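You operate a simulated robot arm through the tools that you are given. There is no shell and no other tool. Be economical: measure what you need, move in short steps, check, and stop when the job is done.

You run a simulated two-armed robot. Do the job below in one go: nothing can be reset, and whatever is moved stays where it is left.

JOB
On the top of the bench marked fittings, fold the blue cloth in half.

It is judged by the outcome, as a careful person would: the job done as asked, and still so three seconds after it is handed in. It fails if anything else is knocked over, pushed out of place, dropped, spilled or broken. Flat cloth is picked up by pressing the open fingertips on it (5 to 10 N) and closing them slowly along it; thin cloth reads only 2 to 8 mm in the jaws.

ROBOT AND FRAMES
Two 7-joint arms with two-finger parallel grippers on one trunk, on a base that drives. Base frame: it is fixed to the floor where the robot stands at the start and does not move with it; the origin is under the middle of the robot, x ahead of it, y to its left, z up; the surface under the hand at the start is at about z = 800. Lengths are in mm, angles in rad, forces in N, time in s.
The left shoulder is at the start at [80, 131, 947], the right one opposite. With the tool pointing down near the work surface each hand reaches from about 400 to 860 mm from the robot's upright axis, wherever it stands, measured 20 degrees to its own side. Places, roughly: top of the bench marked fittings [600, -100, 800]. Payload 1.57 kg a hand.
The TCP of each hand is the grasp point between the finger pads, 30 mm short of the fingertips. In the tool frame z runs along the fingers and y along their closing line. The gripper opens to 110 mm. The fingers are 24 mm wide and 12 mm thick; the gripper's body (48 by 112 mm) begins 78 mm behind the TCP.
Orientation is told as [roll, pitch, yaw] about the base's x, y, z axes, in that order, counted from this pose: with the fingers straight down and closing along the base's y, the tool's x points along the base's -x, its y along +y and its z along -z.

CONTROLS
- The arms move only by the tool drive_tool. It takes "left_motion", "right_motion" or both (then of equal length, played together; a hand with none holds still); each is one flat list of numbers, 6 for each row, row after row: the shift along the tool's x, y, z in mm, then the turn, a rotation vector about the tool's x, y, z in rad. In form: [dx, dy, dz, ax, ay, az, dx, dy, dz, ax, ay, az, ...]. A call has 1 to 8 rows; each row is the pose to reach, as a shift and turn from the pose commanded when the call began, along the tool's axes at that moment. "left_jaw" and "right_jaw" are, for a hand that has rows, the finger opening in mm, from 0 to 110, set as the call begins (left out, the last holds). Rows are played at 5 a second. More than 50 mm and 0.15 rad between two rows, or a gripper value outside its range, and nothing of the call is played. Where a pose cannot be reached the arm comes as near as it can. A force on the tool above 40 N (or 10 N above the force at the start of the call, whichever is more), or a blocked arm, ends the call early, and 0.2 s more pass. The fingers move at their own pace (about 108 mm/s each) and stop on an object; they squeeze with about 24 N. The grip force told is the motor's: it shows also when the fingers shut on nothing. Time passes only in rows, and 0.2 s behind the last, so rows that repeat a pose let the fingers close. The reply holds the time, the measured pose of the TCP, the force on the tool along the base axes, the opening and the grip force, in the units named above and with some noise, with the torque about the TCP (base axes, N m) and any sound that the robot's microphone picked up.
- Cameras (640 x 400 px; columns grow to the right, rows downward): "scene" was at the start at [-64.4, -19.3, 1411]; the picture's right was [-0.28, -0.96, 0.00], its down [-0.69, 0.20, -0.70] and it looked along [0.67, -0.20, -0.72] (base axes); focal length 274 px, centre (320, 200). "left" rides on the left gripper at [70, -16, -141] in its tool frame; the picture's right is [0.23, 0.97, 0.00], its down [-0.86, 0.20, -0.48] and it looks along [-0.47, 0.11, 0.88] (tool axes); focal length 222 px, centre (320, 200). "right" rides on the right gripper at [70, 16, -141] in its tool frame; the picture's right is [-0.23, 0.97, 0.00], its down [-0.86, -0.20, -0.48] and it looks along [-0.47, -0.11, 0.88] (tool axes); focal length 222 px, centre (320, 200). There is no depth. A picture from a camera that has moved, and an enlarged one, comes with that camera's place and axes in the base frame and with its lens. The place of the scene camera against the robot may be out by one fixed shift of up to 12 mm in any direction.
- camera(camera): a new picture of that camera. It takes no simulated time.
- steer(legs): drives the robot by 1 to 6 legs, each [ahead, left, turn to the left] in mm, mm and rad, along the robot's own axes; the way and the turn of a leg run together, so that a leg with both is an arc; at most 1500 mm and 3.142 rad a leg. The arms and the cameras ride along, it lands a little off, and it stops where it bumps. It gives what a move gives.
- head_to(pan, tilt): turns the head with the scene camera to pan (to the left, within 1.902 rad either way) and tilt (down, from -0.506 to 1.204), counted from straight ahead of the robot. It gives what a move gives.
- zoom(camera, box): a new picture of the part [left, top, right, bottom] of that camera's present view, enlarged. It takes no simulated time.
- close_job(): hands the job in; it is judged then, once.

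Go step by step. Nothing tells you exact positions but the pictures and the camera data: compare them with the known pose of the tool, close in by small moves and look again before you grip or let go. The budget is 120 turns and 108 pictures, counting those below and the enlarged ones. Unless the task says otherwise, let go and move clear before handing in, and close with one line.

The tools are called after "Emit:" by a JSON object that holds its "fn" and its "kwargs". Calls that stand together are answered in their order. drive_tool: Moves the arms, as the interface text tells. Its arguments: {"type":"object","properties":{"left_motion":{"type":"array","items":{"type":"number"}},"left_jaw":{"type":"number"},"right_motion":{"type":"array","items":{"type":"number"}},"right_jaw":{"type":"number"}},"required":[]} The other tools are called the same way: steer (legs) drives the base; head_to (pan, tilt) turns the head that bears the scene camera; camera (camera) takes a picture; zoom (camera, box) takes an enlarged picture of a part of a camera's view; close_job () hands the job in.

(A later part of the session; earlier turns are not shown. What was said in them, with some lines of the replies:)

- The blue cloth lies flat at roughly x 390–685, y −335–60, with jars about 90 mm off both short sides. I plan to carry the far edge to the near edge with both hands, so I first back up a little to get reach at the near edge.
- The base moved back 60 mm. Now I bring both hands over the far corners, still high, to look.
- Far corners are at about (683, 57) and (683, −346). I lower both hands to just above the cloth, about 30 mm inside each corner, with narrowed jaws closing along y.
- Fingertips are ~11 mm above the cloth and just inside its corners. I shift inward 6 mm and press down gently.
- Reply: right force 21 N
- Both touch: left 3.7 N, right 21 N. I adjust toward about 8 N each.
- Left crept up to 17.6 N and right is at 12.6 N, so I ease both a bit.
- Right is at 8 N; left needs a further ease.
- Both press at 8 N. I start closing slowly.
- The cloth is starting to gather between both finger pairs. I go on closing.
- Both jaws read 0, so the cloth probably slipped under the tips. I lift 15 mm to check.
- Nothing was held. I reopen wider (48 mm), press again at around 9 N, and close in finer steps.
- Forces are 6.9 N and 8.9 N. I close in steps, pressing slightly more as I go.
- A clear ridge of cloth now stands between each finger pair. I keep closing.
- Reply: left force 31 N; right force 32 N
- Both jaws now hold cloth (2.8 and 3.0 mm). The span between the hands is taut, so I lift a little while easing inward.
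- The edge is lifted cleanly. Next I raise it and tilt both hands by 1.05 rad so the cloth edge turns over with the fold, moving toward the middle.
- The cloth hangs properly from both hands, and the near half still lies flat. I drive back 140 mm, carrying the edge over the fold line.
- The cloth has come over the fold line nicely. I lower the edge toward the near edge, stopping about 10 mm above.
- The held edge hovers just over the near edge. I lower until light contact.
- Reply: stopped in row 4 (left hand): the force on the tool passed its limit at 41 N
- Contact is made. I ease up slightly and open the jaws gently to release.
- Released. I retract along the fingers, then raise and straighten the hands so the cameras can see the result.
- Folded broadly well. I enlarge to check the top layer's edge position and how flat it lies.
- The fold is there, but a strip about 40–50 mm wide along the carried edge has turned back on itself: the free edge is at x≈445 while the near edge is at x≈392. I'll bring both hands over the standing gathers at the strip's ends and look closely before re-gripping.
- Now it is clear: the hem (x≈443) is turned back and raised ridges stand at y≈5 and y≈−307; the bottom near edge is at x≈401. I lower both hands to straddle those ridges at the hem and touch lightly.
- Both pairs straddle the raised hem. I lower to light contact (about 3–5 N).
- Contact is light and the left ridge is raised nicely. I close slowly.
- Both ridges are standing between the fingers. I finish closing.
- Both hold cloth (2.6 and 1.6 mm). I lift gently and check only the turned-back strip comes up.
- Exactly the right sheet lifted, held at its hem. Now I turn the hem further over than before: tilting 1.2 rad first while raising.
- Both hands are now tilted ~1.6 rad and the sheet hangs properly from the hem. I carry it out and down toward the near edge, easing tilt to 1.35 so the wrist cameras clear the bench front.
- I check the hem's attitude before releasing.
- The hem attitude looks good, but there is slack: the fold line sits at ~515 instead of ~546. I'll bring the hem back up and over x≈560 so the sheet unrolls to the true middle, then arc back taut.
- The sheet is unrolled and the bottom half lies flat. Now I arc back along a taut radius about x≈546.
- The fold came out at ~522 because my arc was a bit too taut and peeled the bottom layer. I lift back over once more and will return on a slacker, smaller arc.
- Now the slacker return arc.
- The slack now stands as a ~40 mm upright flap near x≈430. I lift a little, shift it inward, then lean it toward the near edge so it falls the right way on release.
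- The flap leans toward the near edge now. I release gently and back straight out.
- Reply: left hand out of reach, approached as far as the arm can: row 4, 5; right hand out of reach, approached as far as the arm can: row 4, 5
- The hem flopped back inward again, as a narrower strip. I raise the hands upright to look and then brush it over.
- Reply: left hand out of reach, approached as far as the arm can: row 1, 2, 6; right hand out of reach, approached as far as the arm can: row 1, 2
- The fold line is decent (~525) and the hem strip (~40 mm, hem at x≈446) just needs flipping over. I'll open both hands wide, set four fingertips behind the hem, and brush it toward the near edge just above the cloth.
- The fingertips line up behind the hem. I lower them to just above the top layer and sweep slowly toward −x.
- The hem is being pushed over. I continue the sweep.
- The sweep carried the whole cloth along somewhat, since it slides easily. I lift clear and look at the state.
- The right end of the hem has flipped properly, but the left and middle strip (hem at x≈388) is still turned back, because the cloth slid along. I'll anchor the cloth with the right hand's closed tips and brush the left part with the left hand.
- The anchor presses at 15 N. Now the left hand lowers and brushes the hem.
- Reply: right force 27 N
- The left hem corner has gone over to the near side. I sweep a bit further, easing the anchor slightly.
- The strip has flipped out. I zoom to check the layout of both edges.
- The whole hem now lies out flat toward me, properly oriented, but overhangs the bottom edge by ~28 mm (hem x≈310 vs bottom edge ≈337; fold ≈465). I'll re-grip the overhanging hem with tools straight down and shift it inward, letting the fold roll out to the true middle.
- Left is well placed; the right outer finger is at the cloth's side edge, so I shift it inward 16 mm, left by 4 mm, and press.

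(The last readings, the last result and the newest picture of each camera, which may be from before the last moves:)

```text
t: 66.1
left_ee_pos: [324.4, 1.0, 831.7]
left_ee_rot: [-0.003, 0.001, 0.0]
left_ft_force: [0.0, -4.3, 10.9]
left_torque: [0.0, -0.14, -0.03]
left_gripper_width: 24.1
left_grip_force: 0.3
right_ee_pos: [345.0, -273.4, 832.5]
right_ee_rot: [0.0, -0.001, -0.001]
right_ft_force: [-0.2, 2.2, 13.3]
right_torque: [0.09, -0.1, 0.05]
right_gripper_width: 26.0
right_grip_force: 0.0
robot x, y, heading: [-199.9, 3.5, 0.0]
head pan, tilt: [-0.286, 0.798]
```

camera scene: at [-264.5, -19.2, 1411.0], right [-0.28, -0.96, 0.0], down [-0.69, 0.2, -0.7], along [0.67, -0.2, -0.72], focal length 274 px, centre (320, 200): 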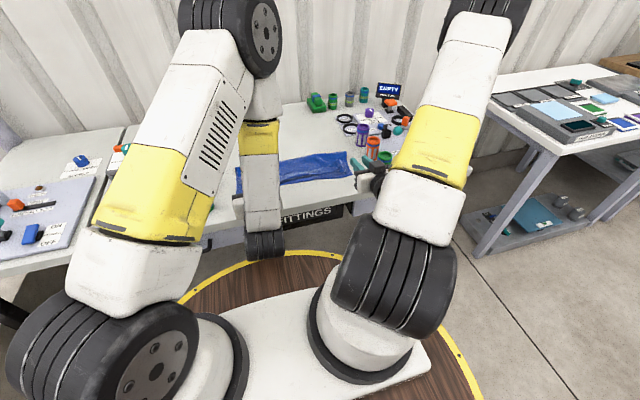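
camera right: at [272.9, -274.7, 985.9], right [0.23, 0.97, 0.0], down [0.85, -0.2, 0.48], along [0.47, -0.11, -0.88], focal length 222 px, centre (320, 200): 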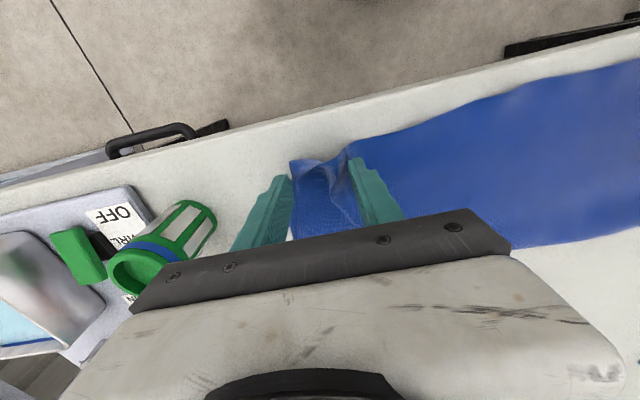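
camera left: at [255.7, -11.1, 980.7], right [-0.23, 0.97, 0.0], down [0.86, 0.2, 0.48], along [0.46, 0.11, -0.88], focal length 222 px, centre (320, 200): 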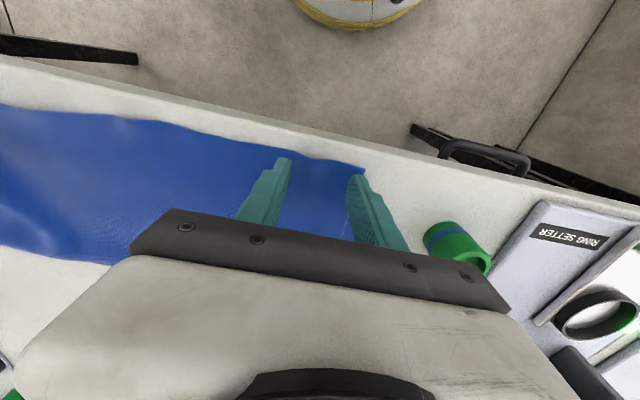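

Gathering is progressing as it did on the good grips. I finish closing.

Emit:
{"fn": "drive_tool", "kwargs": {"left_motion": [0, 0, 0, 0, 0, 0], "right_motion": [0, 0, 0, 0, 0, 0], "left_jaw": 18, "right_jaw": 19}}

Emit:
{"fn": "drive_tool", "kwargs": {"left_motion": [0, 0, 0, 0, 0, 0], "right_motion": [0, 0, 0, 0, 0, 0], "left_jaw": 12, "right_jaw": 12}}

Emit:
{"fn": "drive_tool", "kwargs": {"left_motion": [0, 0, 0, 0, 0, 0], "right_motion": [0, 0, 0, 0, 0, 0], "left_jaw": 6, "right_jaw": 6}}

Emit:
{"fn": "drive_tool", "kwargs": {"left_motion": [0, 0, 0, 0, 0, 0, 0, 0, 0, 0, 0, 0], "right_motion": [0, 0, 0, 0, 0, 0, 0, 0, 0, 0, 0, 0], "left_jaw": 0, "right_jaw": 0}}

Emit:
{"fn": "camera", "kwargs": {"camera": "right"}}

```text
t: 66.5
left_ee_pos: [325.5, 2.0, 832.3]
left_ee_rot: [-0.003, 0.002, -0.003]
left_ft_force: [-0.6, -5.8, 13.2]
left_torque: [-0.19, -0.13, -0.06]
left_gripper_width: 18.1
left_grip_force: 0.3
right_ee_pos: [343.8, -273.4, 832.3]
right_ee_rot: [0.001, -0.002, -0.001]
right_ft_force: [-0.3, 4.7, 14.2]
right_torque: [0.18, -0.05, 0.07]
right_gripper_width: 19.4
right_grip_force: 5.0
robot x, y, heading: [-199.9, 0.2, -0.001]
head pan, tilt: [-0.286, 0.798]
```

```text
t: 66.9
left_ee_pos: [323.8, 2.0, 832.3]
left_ee_rot: [-0.002, 0.0, -0.003]
left_ft_force: [2.0, -8.9, 17.0]
left_torque: [-0.33, -0.17, -0.12]
left_gripper_width: 11.7
left_grip_force: 10.5
right_ee_pos: [344.2, -273.4, 832.7]
right_ee_rot: [0.0, -0.001, 0.0]
right_ft_force: [-0.6, 9.1, 17.9]
right_torque: [0.32, -0.04, 0.07]
right_gripper_width: 15.1
right_grip_force: 6.2
robot x, y, heading: [-201.7, 0.5, -0.001]
head pan, tilt: [-0.286, 0.798]
```

```text
t: 67.3
left_ee_pos: [323.7, 1.6, 833.1]
left_ee_rot: [-0.002, 0.0, -0.001]
left_ft_force: [2.7, -9.4, 22.6]
left_torque: [-0.41, -0.16, -0.08]
left_gripper_width: 7.0
left_grip_force: 23.9
right_ee_pos: [343.7, -274.0, 832.2]
right_ee_rot: [0.002, -0.003, -0.001]
right_ft_force: [-0.5, 11.6, 21.6]
right_torque: [0.47, -0.03, 0.07]
right_gripper_width: 9.5
right_grip_force: 24.3
robot x, y, heading: [-196.9, -0.3, -0.0]
head pan, tilt: [-0.286, 0.798]
```

```text
t: 67.9
left_ee_pos: [326.5, 1.5, 833.9]
left_ee_rot: [-0.002, -0.001, -0.002]
left_ft_force: [3.9, -10.9, 26.3]
left_torque: [-0.45, -0.29, -0.11]
left_gripper_width: 7.4
left_grip_force: 24.1
right_ee_pos: [343.0, -273.6, 834.2]
right_ee_rot: [0.0, -0.004, 0.001]
right_ft_force: [-0.2, 14.2, 22.7]
right_torque: [0.57, 0.02, 0.11]
right_gripper_width: 9.8
right_grip_force: 24.1
robot x, y, heading: [-201.7, -1.0, 0.002]
head pan, tilt: [-0.286, 0.798]
```

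```text
14 pictures are left
camera right: at [272.6, -257.5, 974.2], right [0.23, 0.97, 0.0], down [0.85, -0.2, 0.48], along [0.47, -0.11, -0.88], focal length 222 px, centre (320, 200)
```

right: 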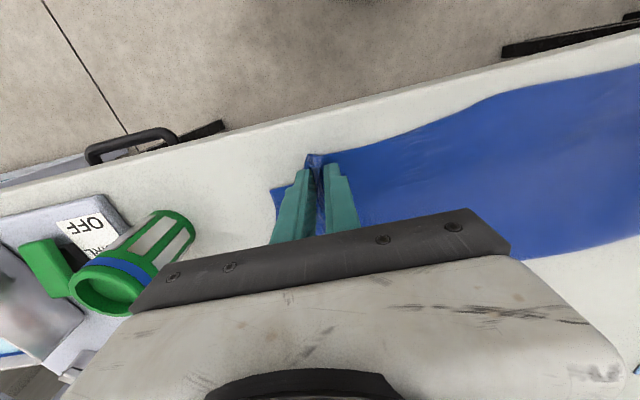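

Jaws read 7.4 and 9.8 mm, thicker than before: the bottom layer may be caught too. I lift slightly to check.

Emit:
{"fn": "drive_tool", "kwargs": {"left_motion": [0, -2, -10, 0, 0, 0, 0, -3, -25, 0, 0, 0, -5, -3, -50, 0, 0, 0, -10, -3, -70, 0, 0, 0, -10, -3, -70, 0, 0, 0], "right_motion": [0, 2, -10, 0, 0, 0, 0, 3, -25, 0, 0, 0, -5, 3, -50, 0, 0, 0, -10, 3, -70, 0, 0, 0, -10, 3, -70, 0, 0, 0]}}

Emit:
{"fn": "camera", "kwargs": {"camera": "right"}}

Emit:
{"fn": "zoom", "kwargs": {"camera": "scene", "box": [190, 130, 390, 255]}}

```text
t: 69.1
left_ee_pos: [335.3, -1.5, 901.6]
left_ee_rot: [0.0, 0.002, -0.001]
left_ft_force: [0.5, -3.3, 0.0]
left_torque: [-0.13, 0.0, -0.02]
left_gripper_width: 2.3
left_grip_force: 23.6
right_ee_pos: [354.1, -271.9, 903.2]
right_ee_rot: [0.0, -0.003, 0.001]
right_ft_force: [0.1, 4.7, 0.2]
right_torque: [0.07, -0.02, 0.04]
right_gripper_width: 3.0
right_grip_force: 23.5
robot x, y, heading: [-201.4, 1.5, 0.0]
head pan, tilt: [-0.286, 0.798]
```

```text
13 pictures are left
camera right: at [283.4, -255.6, 1043.8], right [0.23, 0.97, 0.0], down [0.85, -0.2, 0.48], along [0.47, -0.11, -0.88], focal length 222 px, centre (320, 200)
```

right: 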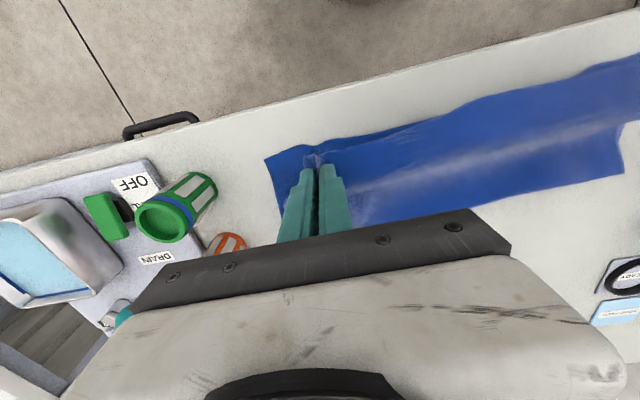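

```text
3.20 times, centred on (290, 192) of scene
camera zoom: at [-264.5, -19.1, 1411.0], right [-0.28, -0.96, 0.0], down [-0.69, 0.2, -0.7], along [0.67, -0.2, -0.72], focal length 877 px, centre (416, 224)
```

zoom: 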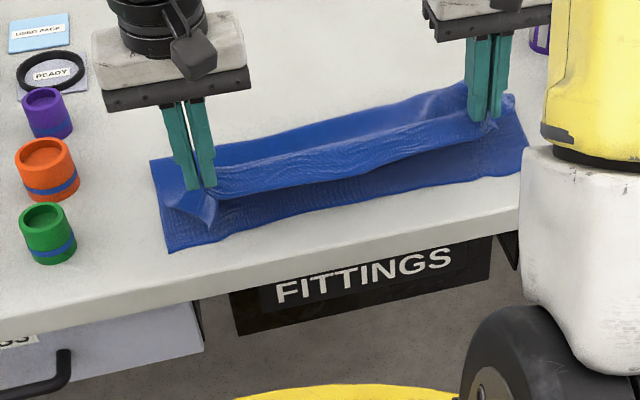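

Only the top sheet is held (2.3 and 3.0 mm); the bottom lies flat. I carry the hem up and inward past the middle so the fold unrolls.

Emit:
{"fn": "drive_tool", "kwargs": {"left_motion": [-35, 0, -15, 0, 0, 0, -75, 0, -28, 0, 0, 0, -115, 0, -35, 0, 0, 0, -150, 0, -34, 0, 0, 0, -175, 0, -30, 0, 0, 0, -175, 0, -30, 0, 0, 0], "right_motion": [-32, 0, -15, 0, 0, 0, -68, 0, -28, 0, 0, 0, -102, 0, -35, 0, 0, 0, -133, 0, -34, 0, 0, 0, -156, 0, -30, 0, 0, 0, -156, 0, -30, 0, 0, 0]}}

Emit:
{"fn": "zoom", "kwargs": {"camera": "scene", "box": [190, 130, 390, 255]}}

```text
t: 70.5
left_ee_pos: [510.1, -0.9, 930.5]
left_ee_rot: [-0.001, 0.002, -0.002]
left_ft_force: [0.0, -2.8, -1.1]
left_torque: [-0.11, -0.04, 0.03]
left_gripper_width: 2.2
left_grip_force: 24.0
right_ee_pos: [510.2, -271.4, 931.9]
right_ee_rot: [0.001, -0.002, -0.002]
right_ft_force: [0.8, 3.8, -0.8]
right_torque: [0.09, -0.03, 0.03]
right_gripper_width: 3.1
right_grip_force: 23.8
robot x, y, heading: [-201.6, 3.1, 0.002]
head pan, tilt: [-0.286, 0.798]
```

```text
3.20 times, centred on (290, 192) of scene
camera zoom: at [-264.5, -19.1, 1411.0], right [-0.28, -0.96, 0.0], down [-0.69, 0.2, -0.7], along [0.67, -0.2, -0.72], focal length 877 px, centre (416, 224)
```

zoom: 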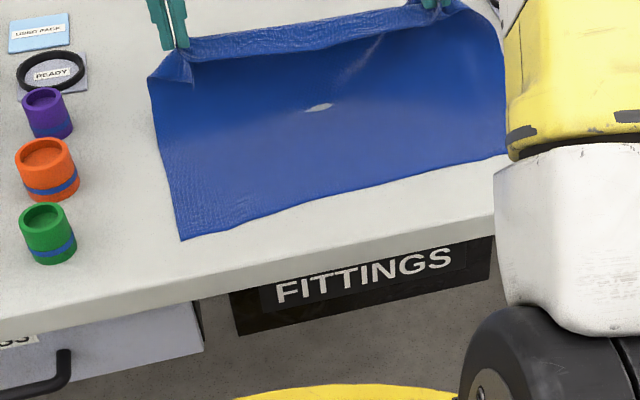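

The sheet is unrolled with the bottom half flat. Now I bring the hem back down on a slack arc to meet the near edge (about x≈350), tools straight down.

Emit:
{"fn": "drive_tool", "kwargs": {"left_motion": [40, 0, 12, 0, 0, 0, 75, 1, 32, 0, 0, 0, 105, 2, 52, 0, 0, 0, 128, 2, 70, 0, 0, 0, 144, 3, 84, 0, 0, 0, 148, 3, 92, 0, 0, 0, 148, 3, 92, 0, 0, 0], "right_motion": [38, 0, 12, 0, 0, 0, 71, -1, 32, 0, 0, 0, 100, -2, 52, 0, 0, 0, 121, -2, 70, 0, 0, 0, 136, -3, 84, 0, 0, 0, 140, -3, 92, 0, 0, 0, 140, -3, 92, 0, 0, 0]}}

Emit:
{"fn": "zoom", "kwargs": {"camera": "scene", "box": [190, 130, 390, 255]}}

Emit:
{"fn": "camera", "kwargs": {"camera": "right"}}

Emit:
{"fn": "camera", "kwargs": {"camera": "left"}}

```text
t: 72.1
left_ee_pos: [361.2, 2.4, 839.0]
left_ee_rot: [-0.003, 0.001, -0.001]
left_ft_force: [0.1, -0.5, 0.1]
left_torque: [0.01, -0.01, -0.02]
left_gripper_width: 0.0
left_grip_force: 21.0
right_ee_pos: [369.8, -275.4, 840.5]
right_ee_rot: [-0.002, -0.005, 0.0]
right_ft_force: [1.5, -1.5, 12.5]
right_torque: [-0.05, -0.09, 0.02]
right_gripper_width: 3.0
right_grip_force: 23.8
robot x, y, heading: [-197.0, 0.0, 0.005]
head pan, tilt: [-0.286, 0.798]
```

```text
3.20 times, centred on (290, 192) of scene
camera zoom: at [-264.7, -19.0, 1411.0], right [-0.28, -0.96, 0.0], down [-0.69, 0.2, -0.7], along [0.67, -0.2, -0.72], focal length 877 px, centre (416, 224)
```

zoom: 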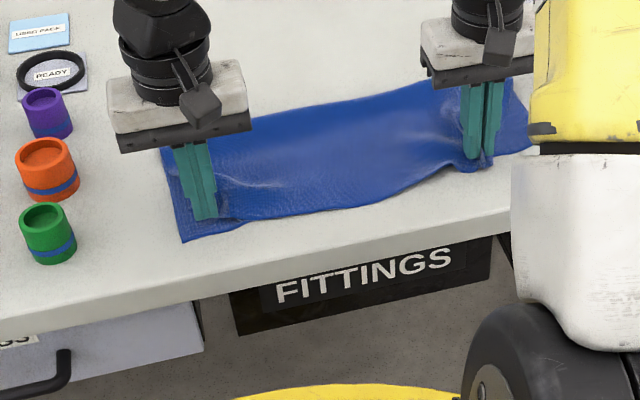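

```text
9 pictures are left
camera right: at [299.6, -258.7, 981.6], right [0.23, 0.97, 0.0], down [0.85, -0.2, 0.48], along [0.47, -0.11, -0.88], focal length 222 px, centre (320, 200)
```

right: 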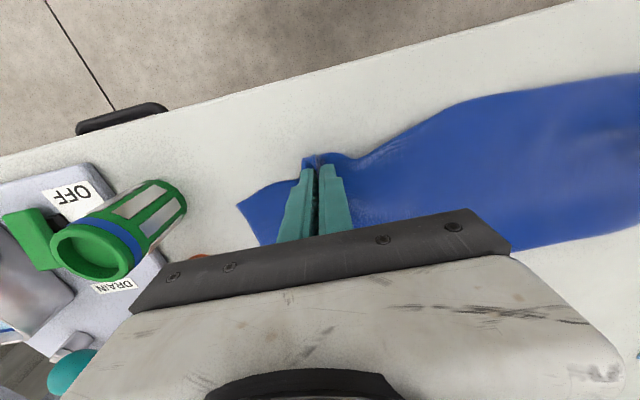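

```text
8 pictures are left
camera left: at [292.9, -14.5, 979.4], right [-0.23, 0.97, 0.0], down [0.86, 0.2, 0.48], along [0.46, 0.11, -0.88], focal length 222 px, centre (320, 200)
```

left: 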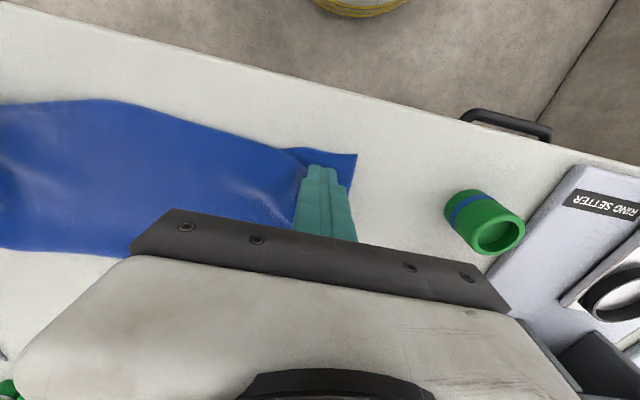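

The hem is down close to the near edge; the left already slipped free while landing. I release the right gently and lift both clear.

Emit:
{"fn": "drive_tool", "kwargs": {"left_motion": [0, 0, -3, 0, 0, 0, 0, 0, -20, 0, 0, 0, 0, 0, -60, 0, 0, 0], "right_motion": [0, 0, -0.8, 0, 0, 0, 0, 0, -0.8, 0, 0, 0, 0, 0, -0.8, 0, 0, 0], "right_jaw": 36}}

Emit:
{"fn": "drive_tool", "kwargs": {"left_motion": [10, 0, -45, 0, 0, 0, 20, 0, -90, 0, 0, 0, 20, 0, -100, 0, 0, 0, 20, 0, -100, 0, 0, 0], "right_motion": [0, 0, -45, 0, 0, 0, 10, 0, -90, 0, 0, 0, 25, 0, -130, 0, 0, 0, 30, 0, -155, 0, 0, 0]}}

Emit:
{"fn": "zoom", "kwargs": {"camera": "left", "box": [70, 60, 390, 260]}}

Emit:
{"fn": "zoom", "kwargs": {"camera": "right", "box": [250, 60, 570, 260]}}

```text
t: 72.9
left_ee_pos: [361.6, 1.3, 899.5]
left_ee_rot: [-0.001, 0.005, 0.001]
left_ft_force: [-0.4, -0.7, -0.2]
left_torque: [0.0, -0.01, -0.01]
left_gripper_width: 0.1
left_grip_force: 21.5
right_ee_pos: [370.4, -273.8, 840.0]
right_ee_rot: [-0.002, -0.001, 0.002]
right_ft_force: [0.4, -0.6, 0.7]
right_torque: [-0.02, -0.01, -0.01]
right_gripper_width: 36.1
right_grip_force: 0.1
robot x, y, heading: [-199.5, -1.0, -0.005]
head pan, tilt: [-0.286, 0.798]
```

```text
t: 73.9
left_ee_pos: [341.6, 2.7, 999.5]
left_ee_rot: [-0.003, 0.001, 0.001]
left_ft_force: [0.1, -1.2, 0.9]
left_torque: [0.01, 0.0, 0.0]
left_gripper_width: 0.1
left_grip_force: 21.6
right_ee_pos: [339.4, -274.1, 995.4]
right_ee_rot: [0.0, -0.002, -0.001]
right_ft_force: [1.0, 0.0, 0.4]
right_torque: [-0.02, 0.02, -0.02]
right_gripper_width: 35.9
right_grip_force: 0.0
robot x, y, heading: [-199.8, -1.9, -0.005]
head pan, tilt: [-0.286, 0.798]
```

```text
2.00 times, centred on (230, 160) of left
camera zoom: at [273.0, -13.9, 1139.5], right [-0.23, 0.97, 0.0], down [0.86, 0.2, 0.48], along [0.46, 0.11, -0.88], focal length 444 px, centre (500, 280)
```

zoom: 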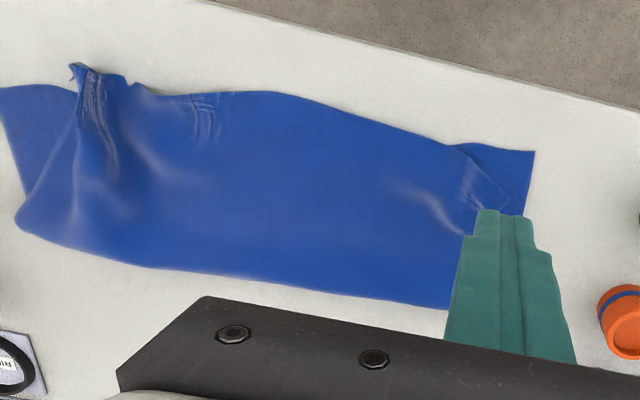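

```text
2.00 times, centred on (410, 160) of right
camera zoom: at [269.1, -258.4, 1137.4], right [0.23, 0.97, 0.0], down [0.85, -0.2, 0.48], along [0.47, -0.11, -0.88], focal length 444 px, centre (140, 280)
```

zoom: 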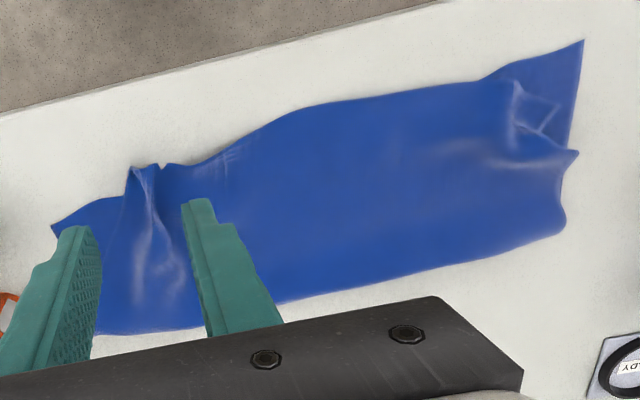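

The fold line and hem now match well in the middle; only the top layer's two ends are drawn in by the grip gathers. I'll press closed tips on those corners lightly and stretch them outward with both hands at once.

Emit:
{"fn": "drive_tool", "kwargs": {"left_motion": [-12, -2, 40, 0, 0, 0, -24, -4, 80, 0, 0, 0, -36, -6, 120, 0, 0, 0, -46, -8, 155, 0, 0, 0, -46, -8, 163, 0, 0, 0, -46, -8, 165.5, 0, 0, 0, -46, -8, 165.5, 0, 0, 0], "right_motion": [-12, -2, 40, 0, 0, 0, -24, -4, 80, 0, 0, 0, -36, -6, 120, 0, 0, 0, -49, -9, 150, 0, 0, 0, -49, -9, 158, 0, 0, 0, -49, -9, 161, 0, 0, 0, -49, -9, 161, 0, 0, 0], "left_jaw": 0, "right_jaw": 0}}

```text
t: 75.5
left_ee_pos: [387.5, -5.5, 834.6]
left_ee_rot: [-0.002, 0.001, -0.001]
left_ft_force: [-0.8, -0.2, 0.0]
left_torque: [0.01, 0.02, 0.03]
left_gripper_width: 0.0
left_grip_force: 21.1
right_ee_pos: [389.6, -284.9, 835.2]
right_ee_rot: [-0.001, -0.001, 0.001]
right_ft_force: [0.4, 0.0, 5.5]
right_torque: [0.05, 0.06, -0.02]
right_gripper_width: 0.0
right_grip_force: 21.0
robot x, y, heading: [-203.1, 0.8, -0.006]
head pan, tilt: [-0.286, 0.798]
```

Right is in contact at 5.5 N; I bring the left into contact.

Emit:
{"fn": "drive_tool", "kwargs": {"left_motion": [0, 0, 1.2, 0, 0, 0, 0, 0, 1.8, 0, 0, 0, 0, 0, 1.8, 0, 0, 0]}}

Emit:
{"fn": "drive_tool", "kwargs": {"left_motion": [6, 3, 0.3, 0, 0, 0, 12, 5, 0.3, 0, 0, 0, 18, 8, 0.3, 0, 0, 0, 24, 10, 0.3, 0, 0, 0, 30, 12, 0.3, 0, 0, 0, 36, 14, 0.3, 0, 0, 0], "right_motion": [-2.5, -8, 0.3, 0, 0, 0, -5, -17, 0.5, 0, 0, 0, -7.5, -25, 0.5, 0, 0, 0, -10, -34, 0.5, 0, 0, 0, -12.5, -42, 0.5, 0, 0, 0, -15, -50, 0.5, 0, 0, 0]}}

Emit:
{"fn": "drive_tool", "kwargs": {"left_motion": [0, 0, -45, 0, 0, 0, 0, 0, -90, 0, 0, 0, -5, 0, -135, 0, 0, 0, -5, 0, -165, 0, 0, 0], "right_motion": [0, 0, -45, 0, 0, 0, 10, 0, -90, 0, 0, 0, 30, 0, -135, 0, 0, 0, 45, 0, -165, 0, 0, 0]}}

Emit:
{"fn": "zoom", "kwargs": {"camera": "left", "box": [50, 60, 370, 260]}}

Emit:
{"fn": "zoom", "kwargs": {"camera": "right", "box": [250, 60, 570, 260]}}

```text
t: 76.3
left_ee_pos: [387.4, -5.4, 832.6]
left_ee_rot: [-0.002, 0.001, -0.001]
left_ft_force: [-1.6, 0.5, 6.0]
left_torque: [0.07, 0.0, 0.0]
left_gripper_width: 0.0
left_grip_force: 21.5
right_ee_pos: [388.9, -284.0, 834.5]
right_ee_rot: [-0.001, -0.003, 0.0]
right_ft_force: [0.8, -1.0, 6.4]
right_torque: [0.04, 0.01, -0.01]
right_gripper_width: 0.0
right_grip_force: 21.2
robot x, y, heading: [-202.5, 0.8, -0.001]
head pan, tilt: [-0.286, 0.798]
```

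```text
t: 77.7
left_ee_pos: [352.8, 8.1, 833.0]
left_ee_rot: [-0.002, 0.0, 0.002]
left_ft_force: [4.4, -1.4, 21.7]
left_torque: [0.09, -0.25, -0.04]
left_gripper_width: 0.0
left_grip_force: 21.5
right_ee_pos: [403.1, -335.3, 834.5]
right_ee_rot: [-0.002, 0.0, -0.001]
right_ft_force: [0.1, 0.4, -0.8]
right_torque: [-0.01, 0.03, -0.01]
right_gripper_width: 0.0
right_grip_force: 21.0
robot x, y, heading: [-203.1, 0.3, 0.001]
head pan, tilt: [-0.286, 0.798]
```

```text
t: 78.7
left_ee_pos: [357.6, 8.5, 996.5]
left_ee_rot: [-0.002, 0.005, -0.002]
left_ft_force: [0.2, -0.3, -1.0]
left_torque: [-0.04, 0.03, 0.01]
left_gripper_width: 0.2
left_grip_force: 21.3
right_ee_pos: [359.5, -334.0, 999.1]
right_ee_rot: [0.0, -0.002, -0.001]
right_ft_force: [-0.2, -0.4, -0.2]
right_torque: [0.03, 0.01, -0.01]
right_gripper_width: 0.0
right_grip_force: 21.6
robot x, y, heading: [-203.2, 1.6, 0.002]
head pan, tilt: [-0.286, 0.798]
```

```text
2.00 times, centred on (210, 160) of left
camera zoom: at [288.9, -9.5, 1137.5], right [-0.23, 0.97, 0.0], down [0.86, 0.2, 0.48], along [0.46, 0.11, -0.88], focal length 444 px, centre (540, 280)
```

zoom: 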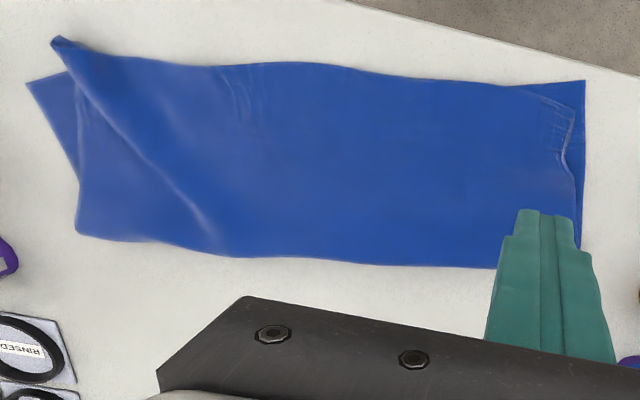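

```text
2.00 times, centred on (410, 160) of right
camera zoom: at [288.1, -317.6, 1141.0], right [0.23, 0.97, 0.0], down [0.85, -0.2, 0.48], along [0.47, -0.11, -0.88], focal length 444 px, centre (140, 280)
```

zoom: 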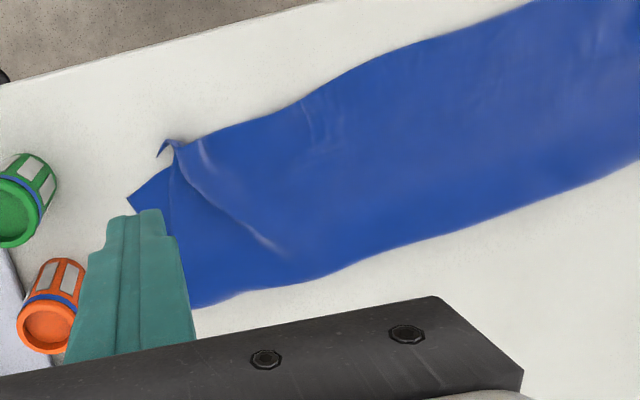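

Left end and hem now match to about 10 mm; the right top corner is still ~40 mm short with one diagonal crease. One more gentle stretch there, with the left hand anchoring.

Emit:
{"fn": "drive_tool", "kwargs": {"left_motion": [-10, -13, 35, 0, 0, 0, -20, -27, 70, 0, 0, 0, -32, -42, 105, 0, 0, 0, -44, -56, 135, 0, 0, 0, -52, -68.5, 158, 0, 0, 0, -52, -68.5, 163.5, 0, 0, 0, -52, -68.5, 164.8, 0, 0, 0, -52, -68.5, 164.8, 0, 0, 0], "right_motion": [-8, 10, 35, 0, 0, 0, -16, 20, 70, 0, 0, 0, -24, 30, 105, 0, 0, 0, -32, 40, 135, 0, 0, 0, -38.5, 49, 158, 0, 0, 0, -38.5, 49, 163.5, 0, 0, 0, -38.5, 49, 165, 0, 0, 0, -38.5, 49, 165, 0, 0, 0]}}

```text
t: 80.5
left_ee_pos: [408.8, -60.7, 832.1]
left_ee_rot: [0.0, 0.002, -0.001]
left_ft_force: [-0.1, -0.7, 3.2]
left_torque: [0.0, -0.03, 0.01]
left_gripper_width: 0.0
left_grip_force: 21.5
right_ee_pos: [397.0, -285.0, 833.5]
right_ee_rot: [-0.003, -0.002, 0.0]
right_ft_force: [0.1, 0.2, 1.7]
right_torque: [0.01, 0.07, 0.0]
right_gripper_width: 0.1
right_grip_force: 21.4
robot x, y, heading: [-201.3, -0.3, -0.001]
head pan, tilt: [-0.286, 0.798]
```

Emit:
{"fn": "drive_tool", "kwargs": {"left_motion": [0, 0, 0.5, 0, 0, 0, 0, 0, 0.5, 0, 0, 0], "right_motion": [0, 0, 0.7, 0, 0, 0, 0, 0, 0.7, 0, 0, 0]}}

Emit:
{"fn": "drive_tool", "kwargs": {"left_motion": [0, 0, 0, 0, 0, 0, 0, 0, 0, 0, 0, 0, 0, 0, 0, 0, 0, 0, 0, 0, 0, 0, 0, 0, 0, 0, 0, 0, 0, 0, 0, 0, 0, 0, 0, 0], "right_motion": [-4, -7, 0.1, 0, 0, 0, -8, -14, 0.2, 0, 0, 0, -12, -21, 0.3, 0, 0, 0, -15, -28, 0.4, 0, 0, 0, -18, -35, 0.5, 0, 0, 0, -21, -42, 0.5, 0, 0, 0]}}

Emit:
{"fn": "drive_tool", "kwargs": {"left_motion": [0, 0, -45, 0, 0, 0, 10, 0, -90, 0, 0, 0, 25, 0, -135, 0, 0, 0, 40, 20, -165, 0, 0, 0], "right_motion": [0, 0, -45, 0, 0, 0, 10, 0, -90, 0, 0, 0, 30, 0, -135, 0, 0, 0, 50, 0, -165, 0, 0, 0]}}

Emit:
{"fn": "zoom", "kwargs": {"camera": "right", "box": [250, 60, 570, 260]}}

```text
t: 81.1
left_ee_pos: [409.5, -61.4, 831.2]
left_ee_rot: [-0.002, 0.002, -0.001]
left_ft_force: [0.0, -1.7, 9.5]
left_torque: [-0.03, -0.02, 0.02]
left_gripper_width: 0.0
left_grip_force: 21.0
right_ee_pos: [396.7, -285.1, 832.8]
right_ee_rot: [0.0, 0.0, 0.001]
right_ft_force: [0.1, 0.1, 3.0]
right_torque: [-0.08, 0.06, -0.03]
right_gripper_width: 0.1
right_grip_force: 21.4
robot x, y, heading: [-196.5, 1.3, 0.003]
head pan, tilt: [-0.286, 0.798]
```

```text
t: 82.5
left_ee_pos: [409.4, -61.0, 832.2]
left_ee_rot: [-0.004, 0.0, -0.003]
left_ft_force: [1.6, -6.4, 13.3]
left_torque: [-0.16, -0.07, 0.05]
left_gripper_width: 0.2
left_grip_force: 21.4
right_ee_pos: [417.5, -326.6, 833.3]
right_ee_rot: [-0.001, -0.003, -0.001]
right_ft_force: [-1.0, 5.4, 7.3]
right_torque: [0.13, 0.1, -0.05]
right_gripper_width: 0.2
right_grip_force: 21.7
robot x, y, heading: [-199.7, -0.9, -0.002]
head pan, tilt: [-0.286, 0.798]
```

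```text
t: 83.5
left_ee_pos: [369.8, -41.7, 997.2]
left_ee_rot: [0.0, 0.004, -0.001]
left_ft_force: [0.2, 0.6, -0.4]
left_torque: [0.03, 0.03, 0.0]
left_gripper_width: 0.1
left_grip_force: 21.4
right_ee_pos: [367.1, -326.1, 996.7]
right_ee_rot: [0.001, 0.001, 0.001]
right_ft_force: [0.7, 0.6, -0.7]
right_torque: [0.03, 0.11, 0.02]
right_gripper_width: 0.0
right_grip_force: 21.1
robot x, y, heading: [-197.7, -2.0, 0.006]
head pan, tilt: [-0.286, 0.798]
```

```text
2.00 times, centred on (410, 160) of right
camera zoom: at [297.0, -310.1, 1138.8], right [0.23, 0.97, 0.0], down [0.86, -0.2, 0.48], along [0.47, -0.11, -0.88], focal length 444 px, centre (140, 280)
```

zoom: 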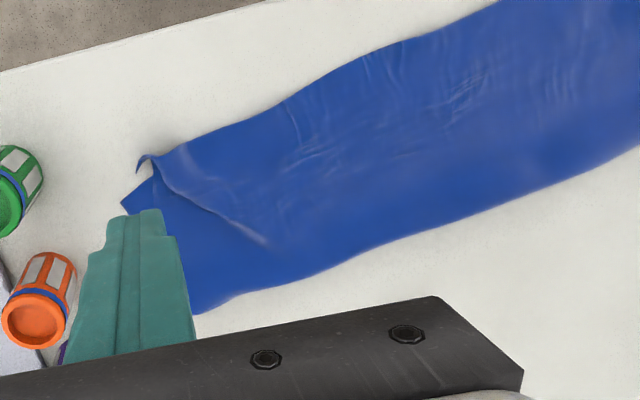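

The right corner is closer (about 30 mm, with a small standing tip). I check the whole cloth once more.

Emit:
{"fn": "zoom", "kwargs": {"camera": "left", "box": [40, 50, 400, 270]}}

```text
1.78 times, centred on (220, 160) of left
camera zoom: at [300.7, -57.2, 1137.0], right [-0.23, 0.97, 0.0], down [0.86, 0.2, 0.48], along [0.46, 0.11, -0.88], focal length 395 px, centre (498, 271)
```

zoom: 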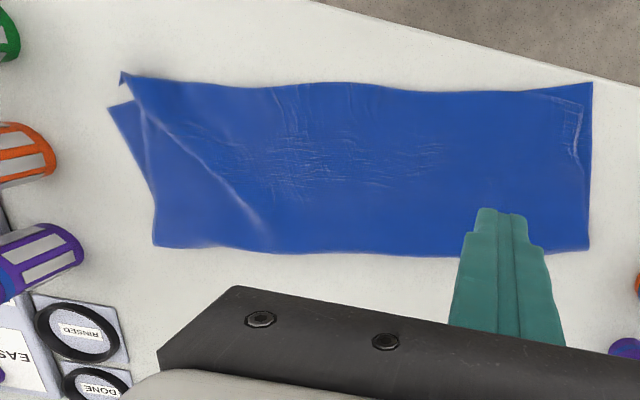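

The cloth is now a neat, flat, half-size rectangle: the left side and hem are aligned, and the right corner is offset by about 30 mm. The hands are clear and nothing else has moved, so I hand it in.

Emit:
{"fn": "close_job", "kwargs": {}}

```text
The job is handed in.
```

The blue cloth is folded in half on the fittings bench, but the fold is not perfect. The left end and most of the edge line up to about 10 mm. The top layer's right corner is about 35 mm off the one below it, with a small diagonal crease. The whole cloth also slid about 50 mm toward the near edge of the bench while I worked, and it now sits slightly skewed. I saw no other item on the bench move or tip over, and both hands are clear.
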